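You operate a simulated robot arm through the tools that you are given. There is no shell and no other tool. Be economical: measure what you need, move in short steps, check, and stop when the job is done.

Carry out the task below with a simulated robot arm. There is one attempt and no reset: what you move stays moved.

TASK
Put the cell with the blue cap and the blue marker ring in the wide blue tray.
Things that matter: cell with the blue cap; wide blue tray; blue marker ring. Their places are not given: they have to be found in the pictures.

It is judged by the outcome, as a careful person would: the job done as asked, and still so three seconds after it is handed in. It fails if anything else is knocked over, pushed out of place, dropped, spilled or broken.

THE ROBOT
A 7-joint arm with a two-finger parallel gripper, fixed in place. Base frame: the origin is at the foot of the arm, x ahead of it, y to its left, z up; the work surface is at about z = 0. Lengths are in m, angles in degrees, forces in N, time in s.
With the tool pointing down near the work surface it reaches from about 0.24 to 0.62 m from the base axis. Its first joint turns from -66.0 to 66.0 degrees. Payload 2.6 kg.
Tool frame: the origin (TCP) lies between the finger pads and is the grasp point; the fingertips stand 0.03 m ahead of it; z points along the fingers, y is the line along which they close. The gripper opens to 0.094 m. The fingers are 0.028 m wide and 0.01 m thick; the gripper's body (0.05 by 0.096 m) begins 0.055 m behind the TCP.
Orientation is that of the tool frame in the base frame, as a unit quaternion [w, x, y, z]. With the fingers straight down and closing along the base's y, the tool's x points along the base's -x, its y along +y and its z along -z.

THE INTERFACE
- The arm moves only by the tool nudge_tool. Its argument "deltas" is text: rows parted by semicolons, each of 7 numbers parted by spaces: the gripper command, from -1 (fully open) to 1 (shut), values between in proportion, then the shift along the tool's x, y, z in units of 25 mm (1.0 is 25 mm), then the turn, a rotation vector about the tool's x, y, z in units of 6 degrees (1.0 is 6 degrees). In form: fingers x y z ax ay az; .... A call has 1 to 10 rows; each row shifts and turns the commanded pose from where the row before left it, along the tool's axes as they then stand. A call with a number of a shift or a turn outside -1 to 1 is refused whole. A row lasts 0.2 s, in which the tool goes at most 0.05 m and 8.6 degrees; a call with a longer step from one row to the next is refused whole, and so is a gripper value outside its range. A pose out of reach is approached as far as the arm can. The call stops where the force on the tool passes 40 N (or 10 N more than at its start, if that is more) or the arm is blocked; 0.2 s more then pass. The fingers move at their own pace (about 0.072 m/s each) and stop on an object; they squeeze with about 36 N. The grip force told is the motor's: it shows also when the fingers shut on nothing. Time passes only in rows, and 0.2 s behind the last, so rows that do not move let the fingers close. It gives the time, the measured TCP pose, the force on the tool (base axes), the opening and the grip force at its end, in the units of the frame above (readings bear some noise).
- Cameras (640 x 400 px; columns grow to the right, rows downward): "scene" is fixed at [0.0162, 0.4249, 0.5529]; the picture's right is [-0.90, -0.43, 0.00], its down [-0.29, 0.61, -0.74] and it looks along [0.32, -0.67, -0.67] (base axes); focal length 323 px, centre (320, 200). "wrist" rides on the gripper at [-0.037, 0, -0.058] in the tool frame; the picture's right is [0.00, -1.00, 0.00], its down [0.97, 0.00, -0.24] and it looks along [0.24, 0.00, 0.97] (tool axes); focal length 218 px, centre (320, 200).
- snapshot(camera): a new picture of that camera. No time passes.
- locate(camera, pixels): for up to 12 pixels [column, row] of the newest picture of that camera ("zoom" is the newest enlarged one), the place [x, y, z] in the base frame of the surface seen there, good to about 0.002 m. No time passes.
- close_up(camera, box): a new picture of the part [left, top, right, bottom] of that camera's present view, enlarged. No time passes.
- sign_off(): hands the job in; it is judged then, once.

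Work in short steps. Measure before you move; look again where a grasp or a placing could have gone wrong, and mend it. You have 60 turns and 16 pictures in all, the two below and enlarged ones among them. Open the gripper and draw the arm clear of the work before you hand the job in, unless the task says otherwise; then end with one line.

The tools are called after ">>>" as name(argument=value, ...) on one line, values as JSON. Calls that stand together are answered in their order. nudge_tool: Moves the arm, as the interface text tells. Its arguments: {"type":"object","properties":{"deltas":{"type":"string"}},"required":["deltas"]} The other tools are called the same way: snapshot (camera) takes a picture; locate (camera, pixels) gives the place of the surface under pixels of a picture; close_up (camera, box) takes an enlarged picture of a part of a camera's view; sign_off () hands the job in.

At the start:

```text
time_s: 0.0
eef_pos: [0.35, -0.1144, 0.2648]
tool_rot: [0.001, 0.0, 1.0, 0.0]
contact_force: [0.7, 0.5, 0.1]
finger_gap: 0.0941
grip_force: 0.1
```

scene: 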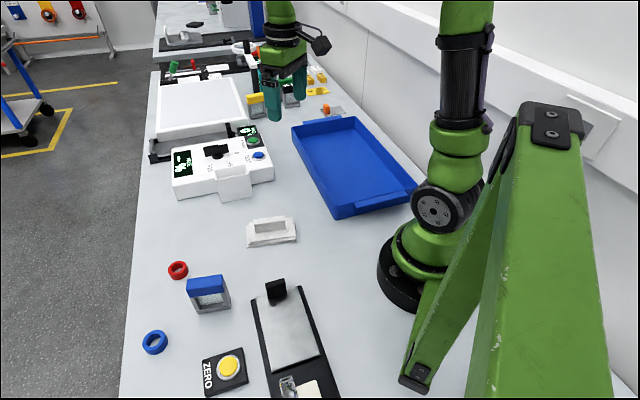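
wrist: 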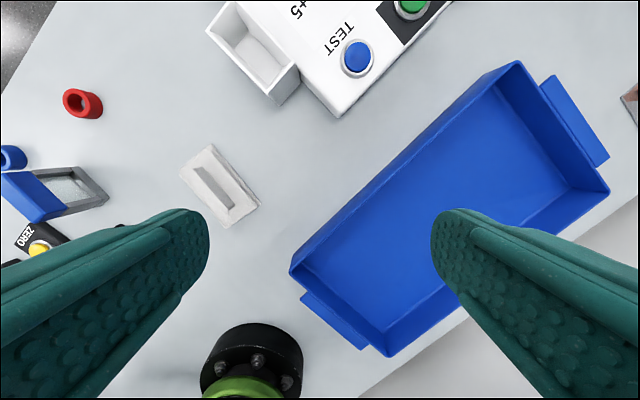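

The cell with the blue cap seems to be at scene (208,293), the blue ring at (155,342) and the tray at (350,165). I'll enlarge and measure them.

>>> close_up(camera="scene", box=[120, 240, 280, 370])

>>> locate(camera="scene", pixels=[[187, 282], [222, 277], [190, 293], [228, 288], [196, 312], [230, 306], [155, 334], [155, 349], [145, 342], [165, 340], [177, 264], [208, 335]])

>>> locate(camera="wrist", pixels=[[292, 270], [385, 350], [515, 65], [607, 190], [450, 200], [300, 275], [380, 260], [500, 140]])

```text
3.08 times, centred on (200, 305) of scene
```

zoom: 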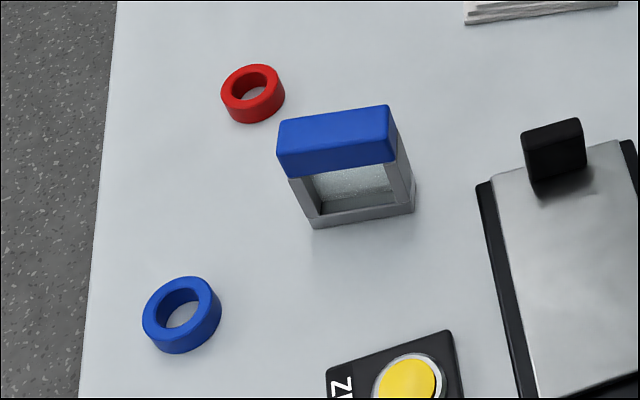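

```text
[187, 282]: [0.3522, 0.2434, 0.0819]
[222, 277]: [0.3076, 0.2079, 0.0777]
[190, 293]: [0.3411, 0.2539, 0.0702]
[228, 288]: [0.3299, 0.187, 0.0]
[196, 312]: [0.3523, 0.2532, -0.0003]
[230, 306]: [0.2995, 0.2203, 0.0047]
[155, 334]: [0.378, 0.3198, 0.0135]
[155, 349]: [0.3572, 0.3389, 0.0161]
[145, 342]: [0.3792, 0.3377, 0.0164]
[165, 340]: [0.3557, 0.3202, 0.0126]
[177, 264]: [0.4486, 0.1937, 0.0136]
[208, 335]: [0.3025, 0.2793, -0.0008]
```

```text
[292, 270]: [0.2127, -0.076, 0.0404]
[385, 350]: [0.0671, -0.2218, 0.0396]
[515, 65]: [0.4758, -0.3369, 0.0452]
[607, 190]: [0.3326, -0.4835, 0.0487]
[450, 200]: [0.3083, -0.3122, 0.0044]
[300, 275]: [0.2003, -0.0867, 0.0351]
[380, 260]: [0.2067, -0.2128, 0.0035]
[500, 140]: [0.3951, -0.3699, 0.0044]
```

>>> locate(camera="zoom", pixels=[[281, 124], [384, 108], [392, 136], [282, 152], [335, 130], [340, 158], [392, 152], [314, 222], [412, 208], [148, 318], [216, 303], [185, 283]])

>>> locate(camera="zoom", pixels=[[182, 348], [178, 291], [182, 315], [282, 175], [392, 160], [345, 180], [340, 216], [404, 190], [412, 180], [555, 130]])

```text
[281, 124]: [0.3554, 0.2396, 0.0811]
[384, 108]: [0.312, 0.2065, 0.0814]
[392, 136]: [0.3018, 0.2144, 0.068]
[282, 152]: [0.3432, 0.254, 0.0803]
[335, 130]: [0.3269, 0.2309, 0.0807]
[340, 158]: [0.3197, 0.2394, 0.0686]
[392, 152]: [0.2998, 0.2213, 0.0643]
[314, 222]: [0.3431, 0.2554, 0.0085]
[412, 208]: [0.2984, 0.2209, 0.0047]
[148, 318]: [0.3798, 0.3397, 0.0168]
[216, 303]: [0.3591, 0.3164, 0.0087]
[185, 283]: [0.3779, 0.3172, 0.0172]
```

```text
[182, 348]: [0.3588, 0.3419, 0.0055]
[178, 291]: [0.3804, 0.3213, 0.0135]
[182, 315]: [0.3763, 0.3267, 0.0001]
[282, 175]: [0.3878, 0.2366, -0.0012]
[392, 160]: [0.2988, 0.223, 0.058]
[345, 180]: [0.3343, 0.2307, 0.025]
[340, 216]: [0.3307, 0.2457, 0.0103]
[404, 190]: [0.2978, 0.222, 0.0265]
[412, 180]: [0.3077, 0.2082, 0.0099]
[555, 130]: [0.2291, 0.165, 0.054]
```

Cell: centre about (0.327, 0.231), 0.055 × 0.019 in plan, 0.081 tall, with its thin direction 37° off base y. The ring is about (0.368, 0.329) and the tray centre about (0.27, -0.28) with its floor at z 0.004. I'll travel high toward the cell.

>>> nudge_tool(deltas="-1 0 1 0 0 0 0;-1 0 1 0 0 0 0;-1 0 1 0 0 0 0;-1 0 1 0 0 0 0;-1 0 1 0 0 0 0;-1 0 1 0 0 0 0;-1 0 1 0 0 0 0;-1 0 1 0 0 0 0;-1 0 1 0 0 0 0;-1 0 1 0 0 0 0")

>>> nudge_tool(deltas="-1 0.23 0.95 0 0 0 0;-1 0.23 0.95 0 0 0 0;-1 0.23 0.95 0 0 0 0;-1 0.23 0.95 0 0 0 0;-1 0 0 0 0 0 -1;-1 0 0 0 0 0 -1;-1 0 0 0 0 0 -1;-1 0 0 0 0 0 -1;-1 0 0 0 0 0 -1;-1 0 0 0 0 0 -1")

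>>> nudge_tool(deltas="-1 0 0 0 0 0 -0.25;-1 0 0 1 0 0 0;-1 0 0 1 0 0 0;-1 0 0 1 0 0 0;-1 0 0 0 0 0 0")

>>> snapshot(camera="wrist")

```text
time_s: 2.2
eef_pos: [0.351, 0.1332, 0.2637]
tool_rot: [0.0, 0.0, 1.0, 0.0]
contact_force: [-0.5, -0.7, -0.1]
finger_gap: 0.0941
grip_force: 0.0
```

```text
time_s: 4.4
eef_pos: [0.3273, 0.2306, 0.2633]
tool_rot: [0.001, -0.311, 0.95, 0.0]
contact_force: [0.5, 0.0, 0.0]
finger_gap: 0.0942
grip_force: 0.0
```

```text
time_s: 5.6
eef_pos: [0.3263, 0.2285, 0.188]
tool_rot: [0.0, -0.321, 0.947, 0.0]
contact_force: [0.5, 0.1, -0.3]
finger_gap: 0.0942
grip_force: 0.2
```

```text
12 pictures are left
```

wrist: 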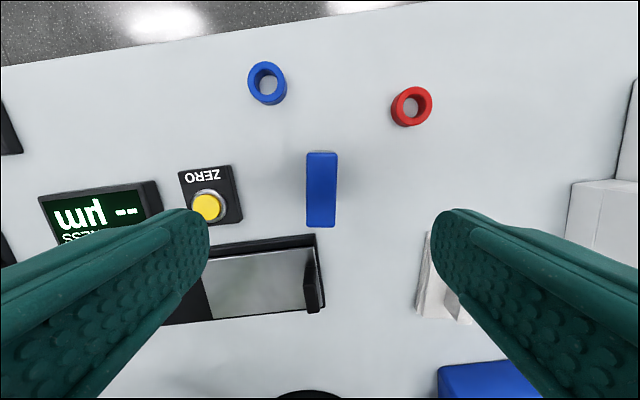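

The cell lines up with the fingers at (322,190). I'll measure its top and the neighbours near the left finger.

>>> locate(camera="wrist", pixels=[[310, 157], [335, 157], [309, 222], [334, 222], [241, 215], [233, 168], [315, 240], [312, 285], [267, 64], [267, 101], [250, 85], [285, 85]])

```text
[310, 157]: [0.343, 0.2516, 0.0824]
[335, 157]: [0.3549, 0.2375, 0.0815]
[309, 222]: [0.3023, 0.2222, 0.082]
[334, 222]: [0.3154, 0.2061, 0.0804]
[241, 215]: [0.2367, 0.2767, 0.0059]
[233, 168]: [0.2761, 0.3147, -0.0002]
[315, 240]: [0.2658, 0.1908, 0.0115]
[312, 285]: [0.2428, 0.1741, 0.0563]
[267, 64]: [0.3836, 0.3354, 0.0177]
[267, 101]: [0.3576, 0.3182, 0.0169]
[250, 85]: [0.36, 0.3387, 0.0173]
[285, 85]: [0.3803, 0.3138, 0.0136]
```

Centre confirmed at (0.329, 0.229). I'll descend to z about 0.06 and close.

>>> nudge_tool(deltas="-1 -0.1 0 1 0 0 0;-1 0 0 1 0 0 0;-1 0 0 1 0 0 0;-1 0 0 1 0 0 0;-1 0 0 1 0 0 0;-1 0 0 0.1 0 0 0;-1 0 0 0 0 0 0")

>>> nudge_tool(deltas="1 0 0 0 0 0 0;1 0 0 0 0 0 0;1 0 0 0 0 0 0;1 0 0 0 0 0 0;1 0 0 0 0 0 0")

```text
time_s: 7.2
eef_pos: [0.3288, 0.2333, 0.0612]
tool_rot: [0.0, -0.322, 0.947, -0.001]
contact_force: [0.7, -0.1, 0.2]
finger_gap: 0.0942
grip_force: 0.2
```

```text
time_s: 8.4
eef_pos: [0.3292, 0.2339, 0.0624]
tool_rot: [0.0, -0.322, 0.947, -0.001]
contact_force: [0.1, -0.6, 0.8]
finger_gap: 0.0277
grip_force: 35.8
```

Gripped at a gap of 0.028. I'll lift and check.

>>> nudge_tool(deltas="1 0 0 -0.5 0 0 0;1 0 0 -1 0 0 0;1 0 0 -1 0 0 0;1 0 0 -1 0 0 0;1 0 0 -1 0 0 0;1 0 0 -1 0 0 0;1 0 0 0 0 0 0")

>>> snapshot(camera="scene")

```text
time_s: 10.0
eef_pos: [0.3287, 0.2317, 0.2008]
tool_rot: [0.0, -0.322, 0.947, 0.0]
contact_force: [-0.4, -0.8, -1.2]
finger_gap: 0.0279
grip_force: 36.0
```

```text
11 pictures are left
```

scene: 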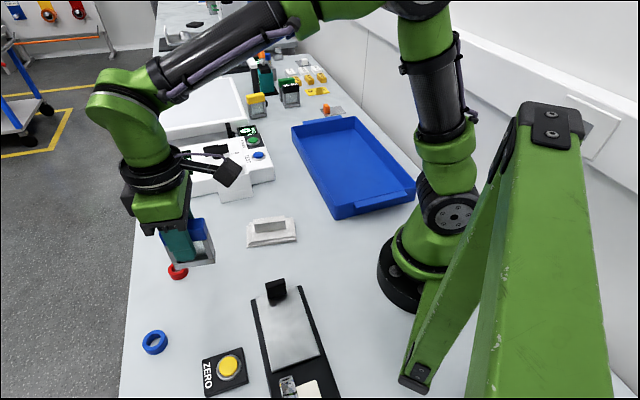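

The cell is held upright. I'll swing around the base toward the tray, keeping the height.

>>> nudge_tool(deltas="1 0 -0.943 0 0 0 0.573;1 0 -0.943 0 0 0 0.573;1 0 -0.943 0 0 0 0.573;1 0 -0.943 0 0 0 0.573;1 0 -0.943 0 0 0 0.573;1 0 -0.943 0 0 0 0.573;1 0 -0.943 0 0 0 0.573;1 0 -0.943 0 0 0 0.573;1 0 -0.943 0 0 0 0.573;1 0 -0.943 0 0 0 0.573")

>>> nudge_tool(deltas="1 0 -0.943 0 0 0 0.573;1 0 -0.943 0 0 0 0.573;1 0 -0.943 0 0 0 0.573;1 0 -0.943 0 0 0 0.573;1 0 -0.943 0 0 0 0.573;1 0 -0.943 0 0 0 0.573;1 0 -0.943 0 0 0 0.573;1 0 -0.943 0 0 0 0.573;1 0 -0.943 0 0 0 0.573;1 0 -0.943 0 0 0 0.573")

>>> nudge_tool(deltas="1 0 -0.943 0 0 0 0.573;1 0 -0.943 0 0 0 0.573;1 0 -0.943 0 0 0 0.573;1 0 -0.943 0 0 0 0.573;1 0 0 0 0 0 0")

>>> snapshot(camera="wrist")

```text
time_s: 12.2
eef_pos: [0.4179, 0.0161, 0.2004]
tool_rot: [0.0, -0.025, 1.0, 0.0]
contact_force: [0.4, 0.1, -1.1]
finger_gap: 0.0277
grip_force: 36.2
```

```text
time_s: 14.4
eef_pos: [0.3666, -0.2103, 0.2008]
tool_rot: [0.0, 0.271, 0.963, 0.001]
contact_force: [0.4, -0.7, -1.5]
finger_gap: 0.0278
grip_force: 36.3
```

```text
time_s: 15.6
eef_pos: [0.311, -0.2867, 0.1991]
tool_rot: [-0.001, 0.384, 0.924, 0.0]
contact_force: [0.2, 0.4, -0.8]
finger_gap: 0.0279
grip_force: 35.9
```

```text
10 pictures are left
```

wrist: 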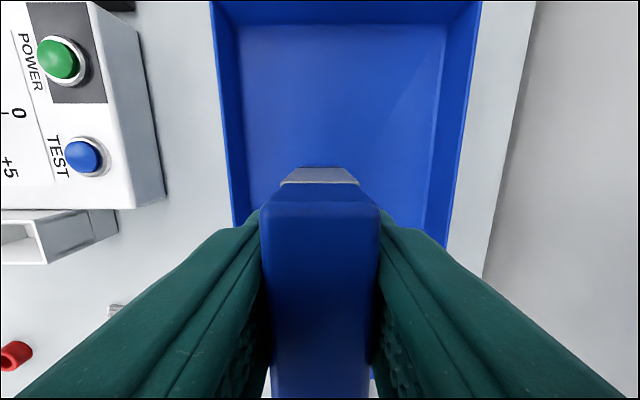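

The tool is square to the tray and about 2 cm left of its centreline. I'll shift outward and to the right, then descend to just above the floor.

>>> nudge_tool(deltas="1 -1 -0.4 0 0 0 0;1 -1 -0.4 0 0 0 0;1 0 0 1 0 0 0;1 0 0 1 0 0 0;1 0 0 1 0 0 0;1 0 0 1 0 0 0;1 0 0 0.9 0 0 0;1 0 0 0 0 0 0")

>>> snapshot(camera="scene")

```text
time_s: 17.4
eef_pos: [0.3317, -0.3366, 0.0776]
tool_rot: [0.0, 0.384, 0.923, 0.0]
contact_force: [0.2, -0.2, -0.2]
finger_gap: 0.0278
grip_force: 36.2
```

```text
9 pictures are left
```

scene: 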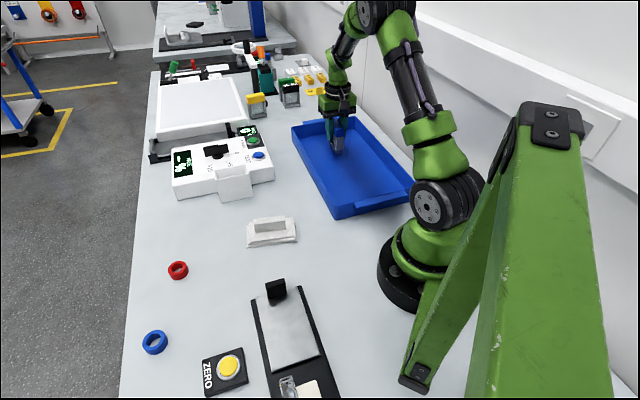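

The cell is over the tray floor, roughly 1 cm up. I'll lower it in small steps.

>>> nudge_tool(deltas="1 0 0 0.15 0 0 0;1 0 0 0.15 0 0 0;1 0 0 0 0 0 0")

>>> nudge_tool(deltas="1 0 0 0.08 0 0 0;1 0 0 0 0 0 0")

```text
time_s: 18.2
eef_pos: [0.3325, -0.3367, 0.0685]
tool_rot: [0.0, 0.382, 0.924, -0.001]
contact_force: [-1.2, -0.3, -1.6]
finger_gap: 0.0279
grip_force: 36.1
```

```text
time_s: 18.8
eef_pos: [0.3333, -0.3375, 0.0682]
tool_rot: [0.0, 0.383, 0.924, 0.0]
contact_force: [0.4, 0.6, -1.3]
finger_gap: 0.0278
grip_force: 36.2
```

>>> nudge_tool(deltas="1 0 0 0.08 0 0 0;1 0 0 0 0 0 0")

```text
time_s: 19.4
eef_pos: [0.3332, -0.3365, 0.0661]
tool_rot: [0.0, 0.383, 0.924, 0.0]
contact_force: [-0.5, 0.4, -1.2]
finger_gap: 0.0276
grip_force: 36.2
```

>>> nudge_tool(deltas="1 0 0 0.08 0 0 0;1 0 0 0 0 0 0")

```text
time_s: 20.0
eef_pos: [0.3323, -0.3371, 0.0661]
tool_rot: [0.001, 0.384, 0.923, -0.001]
contact_force: [-5.2, 3.8, 19.8]
finger_gap: 0.0275
grip_force: 35.9
```

Contact: 20 N upward. I'll back off slightly, open gently and retract.

>>> nudge_tool(deltas="1 0 0 -0.05 0 0 0;0.2 0 0 0 0 0 0;0 0 0 0 0 0 0;-0.3 0 0 0 0 0 0;-0.6 0 0 0 0 0 0;-0.6 0 0 0 0 0 0;-0.6 0 0 -0.5 0 0 0;-0.6 0 0 -1 0 0 0;-0.6 0 0 -1 0 0 0;-0.6 0 0 -1 0 0 0")

>>> nudge_tool(deltas="-1 0 0 -1 0 0 0;-1 0 0 -1 0 0 0;-1 0 0 0 0 0 0")

>>> snapshot(camera="wrist")

```text
time_s: 22.2
eef_pos: [0.3292, -0.3377, 0.1517]
tool_rot: [0.0, 0.383, 0.924, 0.0]
contact_force: [0.5, 0.5, -0.4]
finger_gap: 0.0755
grip_force: 0.0
```

```text
time_s: 23.0
eef_pos: [0.3299, -0.3368, 0.2032]
tool_rot: [0.0, 0.383, 0.924, 0.0]
contact_force: [-0.8, -0.2, 0.6]
finger_gap: 0.0939
grip_force: 0.1
```

```text
8 pictures are left
```

wrist: 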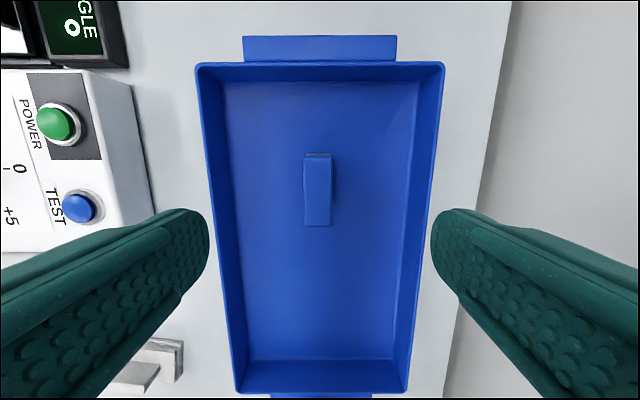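

The cell stands upright in the tray. Before I swing back for the ring at about (0.370, 0.327), I'll check heights along the way.

>>> locate(camera="scene", pixels=[[240, 130], [215, 150], [235, 170], [182, 160], [270, 225], [200, 105], [155, 158], [177, 270], [255, 100], [289, 85]])

>>> locate(camera="wrist", pixels=[[318, 158], [318, 220], [306, 190], [331, 190], [318, 300]])

```text
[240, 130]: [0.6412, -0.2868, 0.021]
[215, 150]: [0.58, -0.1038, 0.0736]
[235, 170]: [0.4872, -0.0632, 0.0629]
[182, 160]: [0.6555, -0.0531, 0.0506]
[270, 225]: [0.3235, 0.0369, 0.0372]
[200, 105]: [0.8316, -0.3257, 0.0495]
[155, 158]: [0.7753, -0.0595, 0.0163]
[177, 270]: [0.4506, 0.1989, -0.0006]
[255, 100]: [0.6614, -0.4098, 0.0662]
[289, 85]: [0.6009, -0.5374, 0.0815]
```

```text
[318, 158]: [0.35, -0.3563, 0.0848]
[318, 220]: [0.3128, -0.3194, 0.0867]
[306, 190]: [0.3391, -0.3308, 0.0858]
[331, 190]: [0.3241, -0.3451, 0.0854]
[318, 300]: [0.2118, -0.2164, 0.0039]
```

All obstacles are below 0.09 and the fingertips are at 0.17, so I can swing back.

>>> nudge_tool(deltas="-1 0 0.955 0 0 0 -0.483;-1 0 0.955 0 0 0 -0.483;-1 0 0.955 0 0 0 -0.483;-1 0 0.955 0 0 0 -0.483;-1 0 0.955 0 0 0 -0.483;-1 0 0.955 0 0 0 -0.483;-1 0 0.955 0 0 0 -0.483;-1 0 0.955 0 0 0 -0.483;-1 0 0.955 0 0 0 -0.483;-1 0 0.955 0 0 0 -0.483")

>>> nudge_tool(deltas="-1 0 0.955 0 0 0 -0.483;-1 0 0.955 0 0 0 -0.483;-1 0 0.955 0 0 0 -0.483;-1 0 0.955 0 0 0 -0.483;-1 0 0.955 0 0 0 -0.483;-1 0 0.955 0 0 0 -0.483;-1 0 0.955 0 0 0 -0.483;-1 0 0.955 0 0 0 -0.483;-1 0 0.955 0 0 0 -0.483;-1 0 0.955 0 0 0 -0.483")

>>> nudge_tool(deltas="-1 0 0.955 0 0 0 -0.483;-1 0 0.955 0 0 0 -0.483;-1 0 0.955 0 0 0 -0.483;-1 0 0.955 0 0 0 -0.483;-1 0 0.955 0 0 0 -0.483;-1 0 0.955 0 0 0 -0.483;-1 0 0.955 0 0 0 -0.483;-1 0 0.955 0 0 0 -0.483;-1 0 0.955 0 0 0 -0.483;-1 0 0 0 0 0 0")

>>> snapshot(camera="wrist")

```text
time_s: 25.2
eef_pos: [0.4578, -0.1347, 0.2043]
tool_rot: [-0.001, 0.14, 0.99, -0.001]
contact_force: [0.1, -1.0, -0.7]
finger_gap: 0.0936
grip_force: 0.1
```

```text
time_s: 27.4
eef_pos: [0.4703, 0.1013, 0.201]
tool_rot: [0.0, -0.113, 0.994, 0.0]
contact_force: [0.1, 0.4, -0.2]
finger_gap: 0.0941
grip_force: 0.1
```

```text
time_s: 29.6
eef_pos: [0.3804, 0.2938, 0.203]
tool_rot: [0.001, -0.335, 0.942, -0.001]
contact_force: [0.5, -0.2, 0.2]
finger_gap: 0.0938
grip_force: 0.1
```

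```text
7 pictures are left
```

wrist: 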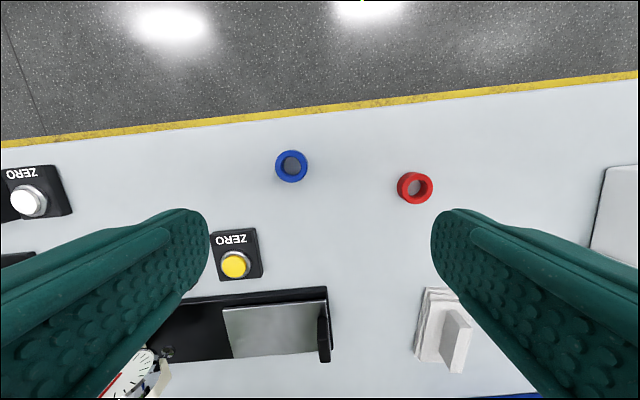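

>>> locate(camera="wrist", pixels=[[277, 166], [305, 166], [291, 153], [291, 179], [281, 157], [301, 175], [301, 157], [281, 175], [290, 167]])

```text
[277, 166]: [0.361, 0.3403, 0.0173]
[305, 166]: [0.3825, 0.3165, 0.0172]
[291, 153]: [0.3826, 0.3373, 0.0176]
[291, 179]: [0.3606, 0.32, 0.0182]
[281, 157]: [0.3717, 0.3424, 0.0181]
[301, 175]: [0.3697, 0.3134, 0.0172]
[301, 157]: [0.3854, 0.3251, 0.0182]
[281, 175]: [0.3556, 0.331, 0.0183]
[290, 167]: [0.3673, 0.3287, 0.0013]
```

The ring centre is (0.371, 0.328), outer diameter about 0.034 and height 0.018. I'll centre over it and descend most of the way.

>>> nudge_tool(deltas="-1 -0.293 0.651 0 0 0 0;-1 -0.293 0.651 0 0 0 0;-1 0 0 1 0 0 0;-1 0 0 1 0 0 0;-1 0 0 1 0 0 0;-1 0 0 1 0 0 0;-1 0 0 1 0 0 0;-1 0 0 0.7 0 0 0;-1 0 0 0 0 0 0")

>>> snapshot(camera="wrist")

```text
time_s: 31.6
eef_pos: [0.3712, 0.3298, 0.0608]
tool_rot: [0.0, -0.334, 0.943, -0.001]
contact_force: [0.5, 0.4, -1.2]
finger_gap: 0.0942
grip_force: 0.1
```

```text
6 pictures are left
```

wrist: 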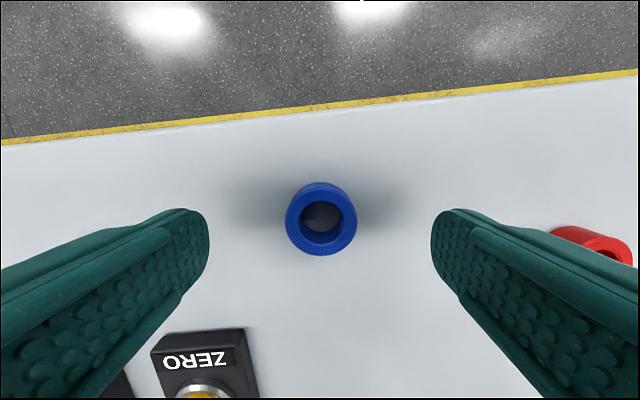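

Centred at (321,220), and the red ring is well outside the finger. I'll descend to z about 0.035 and close.

>>> nudge_tool(deltas="-1 0 0 0.6 0 0 0;-1 0 0 0.44 0 0 0;-1 0 0 0 0 0 0")

>>> nudge_tool(deltas="1 0 0 0 0 0 0;1 0 0 0 0 0 0;1 0 0 0 0 0 0;1 0 0 0 0 0 0;1 0 0 0 0 0 0")

>>> nudge_tool(deltas="1 0 0 -0.4 0 0 0;1 0 0 -1 0 0 0;1 0 0 -1 0 0 0;1 0 0 -1 0 0 0;1 0 0 -1 0 0 0;1 0 0 -1 0 0 0;1 0 0 -1 0 0 0;1 0 0 -0.8 0 0 0;1 0 0 0 0 0 0")

>>> snapshot(camera="wrist")

```text
time_s: 32.4
eef_pos: [0.3727, 0.3289, 0.0346]
tool_rot: [0.001, -0.334, 0.943, 0.0]
contact_force: [-0.6, -0.1, -0.8]
finger_gap: 0.0943
grip_force: 0.0
```

```text
time_s: 33.6
eef_pos: [0.3727, 0.3289, 0.035]
tool_rot: [0.0, -0.334, 0.943, 0.0]
contact_force: [0.8, 0.5, 0.2]
finger_gap: 0.0325
grip_force: 35.9
```

```text
time_s: 35.6
eef_pos: [0.3745, 0.3258, 0.2144]
tool_rot: [0.0, -0.335, 0.942, 0.0]
contact_force: [-0.1, -0.6, 0.6]
finger_gap: 0.0325
grip_force: 35.6
```

```text
5 pictures are left
```

wrist: 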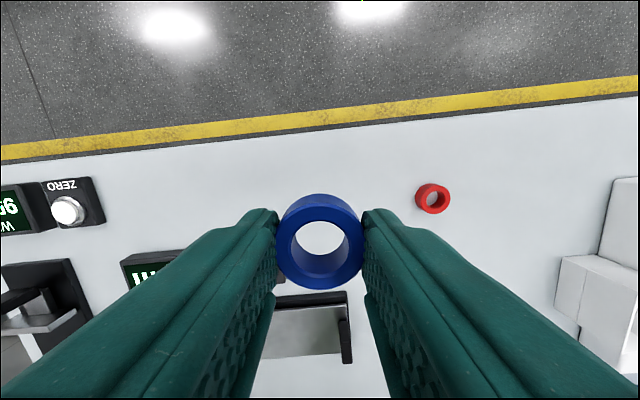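

The ring is held. I'll draw inward and then swing to the near half of the tray, away from the cell.

>>> nudge_tool(deltas="1 0.9 0 0 0 0 0;1 0.9 0 0 0 0 0;1 0.9 0 0 0 0 0;1 0.9 0 0 0 0 0;1 0.9 0 0 0 0 0;1 0.9 0 0 0 0 0;1 0.8 0 0 0 0 0;1 0 0 0 0 0 0")

>>> nudge_tool(deltas="1 0 -0.88 0 0 0 0.6;1 0 -0.88 0 0 0 0.6;1 0 -0.88 0 0 0 0.6;1 0 -0.88 0 0 0 0.6;1 0 -0.88 0 0 0 0.6;1 0 -0.88 0 0 0 0.6;1 0 -0.88 0 0 0 0.6;1 0 -0.88 0 0 0 0.6;1 0 -0.88 0 0 0 0.6;1 0 -0.88 0 0 0 0.6")

>>> nudge_tool(deltas="1 0 -0.88 0 0 0 0.6;1 0 -0.88 0 0 0 0.6;1 0 -0.88 0 0 0 0.6;1 0 -0.88 0 0 0 0.6;1 0 -0.88 0 0 0 0.6;1 0 -0.88 0 0 0 0.6;1 0 -0.88 0 0 0 0.6;1 0 -0.88 0 0 0 0.6;1 0 -0.88 0 0 0 0.6;1 0 -0.88 0 0 0 0.6")

>>> nudge_tool(deltas="1 0 -0.88 0 0 0 0.6;1 0 -0.88 0 0 0 0.6;1 0 -0.88 0 0 0 0.5;1 0 -0.88 0 0 0 0.5;1 0 0 0 0 0 0")

>>> snapshot(camera="wrist")

```text
time_s: 37.4
eef_pos: [0.2515, 0.2293, 0.2137]
tool_rot: [-0.001, -0.334, 0.942, -0.001]
contact_force: [-0.3, 0.6, -0.1]
finger_gap: 0.0325
grip_force: 36.3
```

```text
time_s: 39.6
eef_pos: [0.335, 0.0309, 0.2133]
tool_rot: [0.0, -0.026, 1.0, 0.0]
contact_force: [1.3, 0.1, 0.2]
finger_gap: 0.0328
grip_force: 36.5
```

```text
time_s: 41.8
eef_pos: [0.2863, -0.1785, 0.2118]
tool_rot: [0.0, 0.284, 0.959, 0.0]
contact_force: [0.6, -0.4, -0.2]
finger_gap: 0.0325
grip_force: 35.9
```

```text
time_s: 43.0
eef_pos: [0.2334, -0.2491, 0.2114]
tool_rot: [0.0, 0.392, 0.92, 0.0]
contact_force: [-0.4, 0.2, -1.1]
finger_gap: 0.0326
grip_force: 36.4
```

```text
4 pictures are left
```

wrist: 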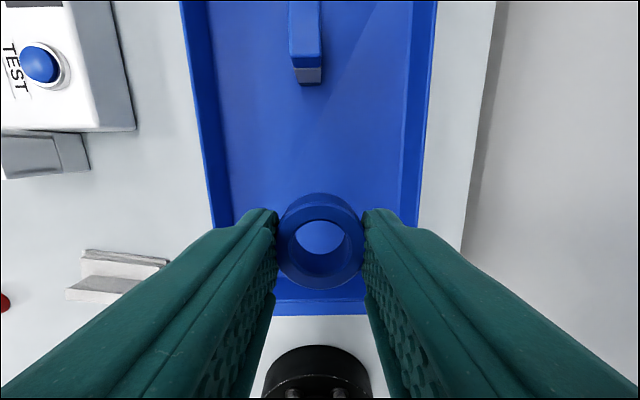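

The ring is over the tray's near half, about 0.09 m from the cell. I'll descend to just above the floor.

>>> nudge_tool(deltas="1 0 0 1 0 0 0;1 0 0 1 0 0 0;1 0 0 1 0 0 0;1 0 0 1 0 0 0;1 0 0 1 0 0 0;1 0 0 1 0 0 0;1 0 0 0.6 0 0 0;1 0 0 0 0 0 0")

>>> nudge_tool(deltas="1 0 0 0.1 0 0 0;1 0 0 0 0 0 0")

```text
time_s: 44.8
eef_pos: [0.2319, -0.2476, 0.0476]
tool_rot: [0.0, 0.391, 0.92, -0.001]
contact_force: [0.2, 0.6, -0.1]
finger_gap: 0.0324
grip_force: 36.4
```

```text
time_s: 45.4
eef_pos: [0.2309, -0.2475, 0.0454]
tool_rot: [0.0, 0.391, 0.92, 0.0]
contact_force: [0.2, 0.1, -0.6]
finger_gap: 0.0324
grip_force: 35.8
```

>>> nudge_tool(deltas="1 0 0 0.12 0 0 0;1 0 0 0 0 0 0")

>>> nudge_tool(deltas="1 0 0 0.08 0 0 0;1 0 0 0 0 0 0")

```text
time_s: 46.0
eef_pos: [0.2304, -0.2483, 0.0421]
tool_rot: [0.0, 0.392, 0.92, 0.0]
contact_force: [-0.3, 0.1, 0.2]
finger_gap: 0.0326
grip_force: 35.4
```

```text
time_s: 46.6
eef_pos: [0.2315, -0.2483, 0.0399]
tool_rot: [0.0, 0.393, 0.92, 0.0]
contact_force: [-0.6, -0.6, -0.2]
finger_gap: 0.0326
grip_force: 36.3
```

At z 0.040 the ring should be about a millimetre or less above the floor. I'll release and retract.

>>> nudge_tool(deltas="0.2 0 0 0 0 0 0;0 0 0 0 0 0 0;-0.3 0 0 0 0 0 0;-0.5 0 0 0 0 0 0;-0.5 0 0 -0.5 0 0 0;-0.5 0 0 -1 0 0 0;-0.5 0 0 -1 0 0 0;-0.5 0 0 -1 0 0 0;-0.5 0 0 -1 0 0 0;-0.5 0 0 -1 0 0 0")

>>> nudge_tool(deltas="-1 0 0 -1 0 0 0;-1 0 0 -1 0 0 0;-1 0 1 0 0 0 0;-1 0 1 0 0 0 0;-1 0 1 0 0 0 0;-1 0 1 0 0 0 0;-1 0 1 0 0 0 0;-1 0 1 0 0 0 0;-1 0 1 0 0 0 0;-1 0 0 0 0 0 0")

>>> snapshot(camera="scene")

```text
time_s: 48.8
eef_pos: [0.2345, -0.2509, 0.177]
tool_rot: [0.0, 0.392, 0.92, 0.0]
contact_force: [-1.3, -0.3, 0.5]
finger_gap: 0.0706
grip_force: 0.1
```

```text
time_s: 51.0
eef_pos: [0.3597, -0.1264, 0.2276]
tool_rot: [0.0, 0.392, 0.92, 0.001]
contact_force: [0.1, 0.4, -0.6]
finger_gap: 0.0943
grip_force: 0.2
```

```text
3 pictures are left
```

scene: 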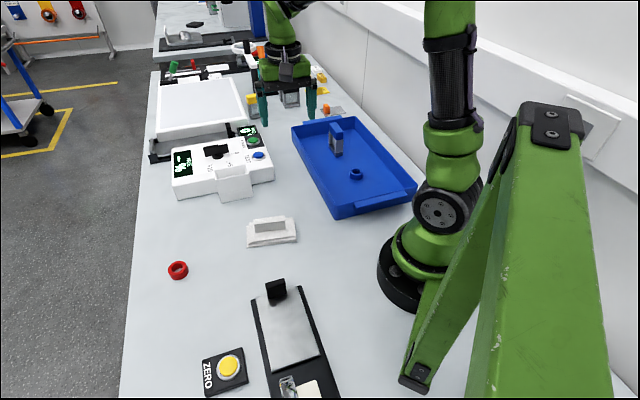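

The cell is standing at (336,140) and the ring is lying flat at (356,174), both in the tray. Everything else is where it was, and the arm is open and clear.

>>> sign_off()

```text
The job is handed in.
```

The blue-capped cell and the blue marker ring are both in the wide blue tray, the job is handed in, and nothing else was disturbed.
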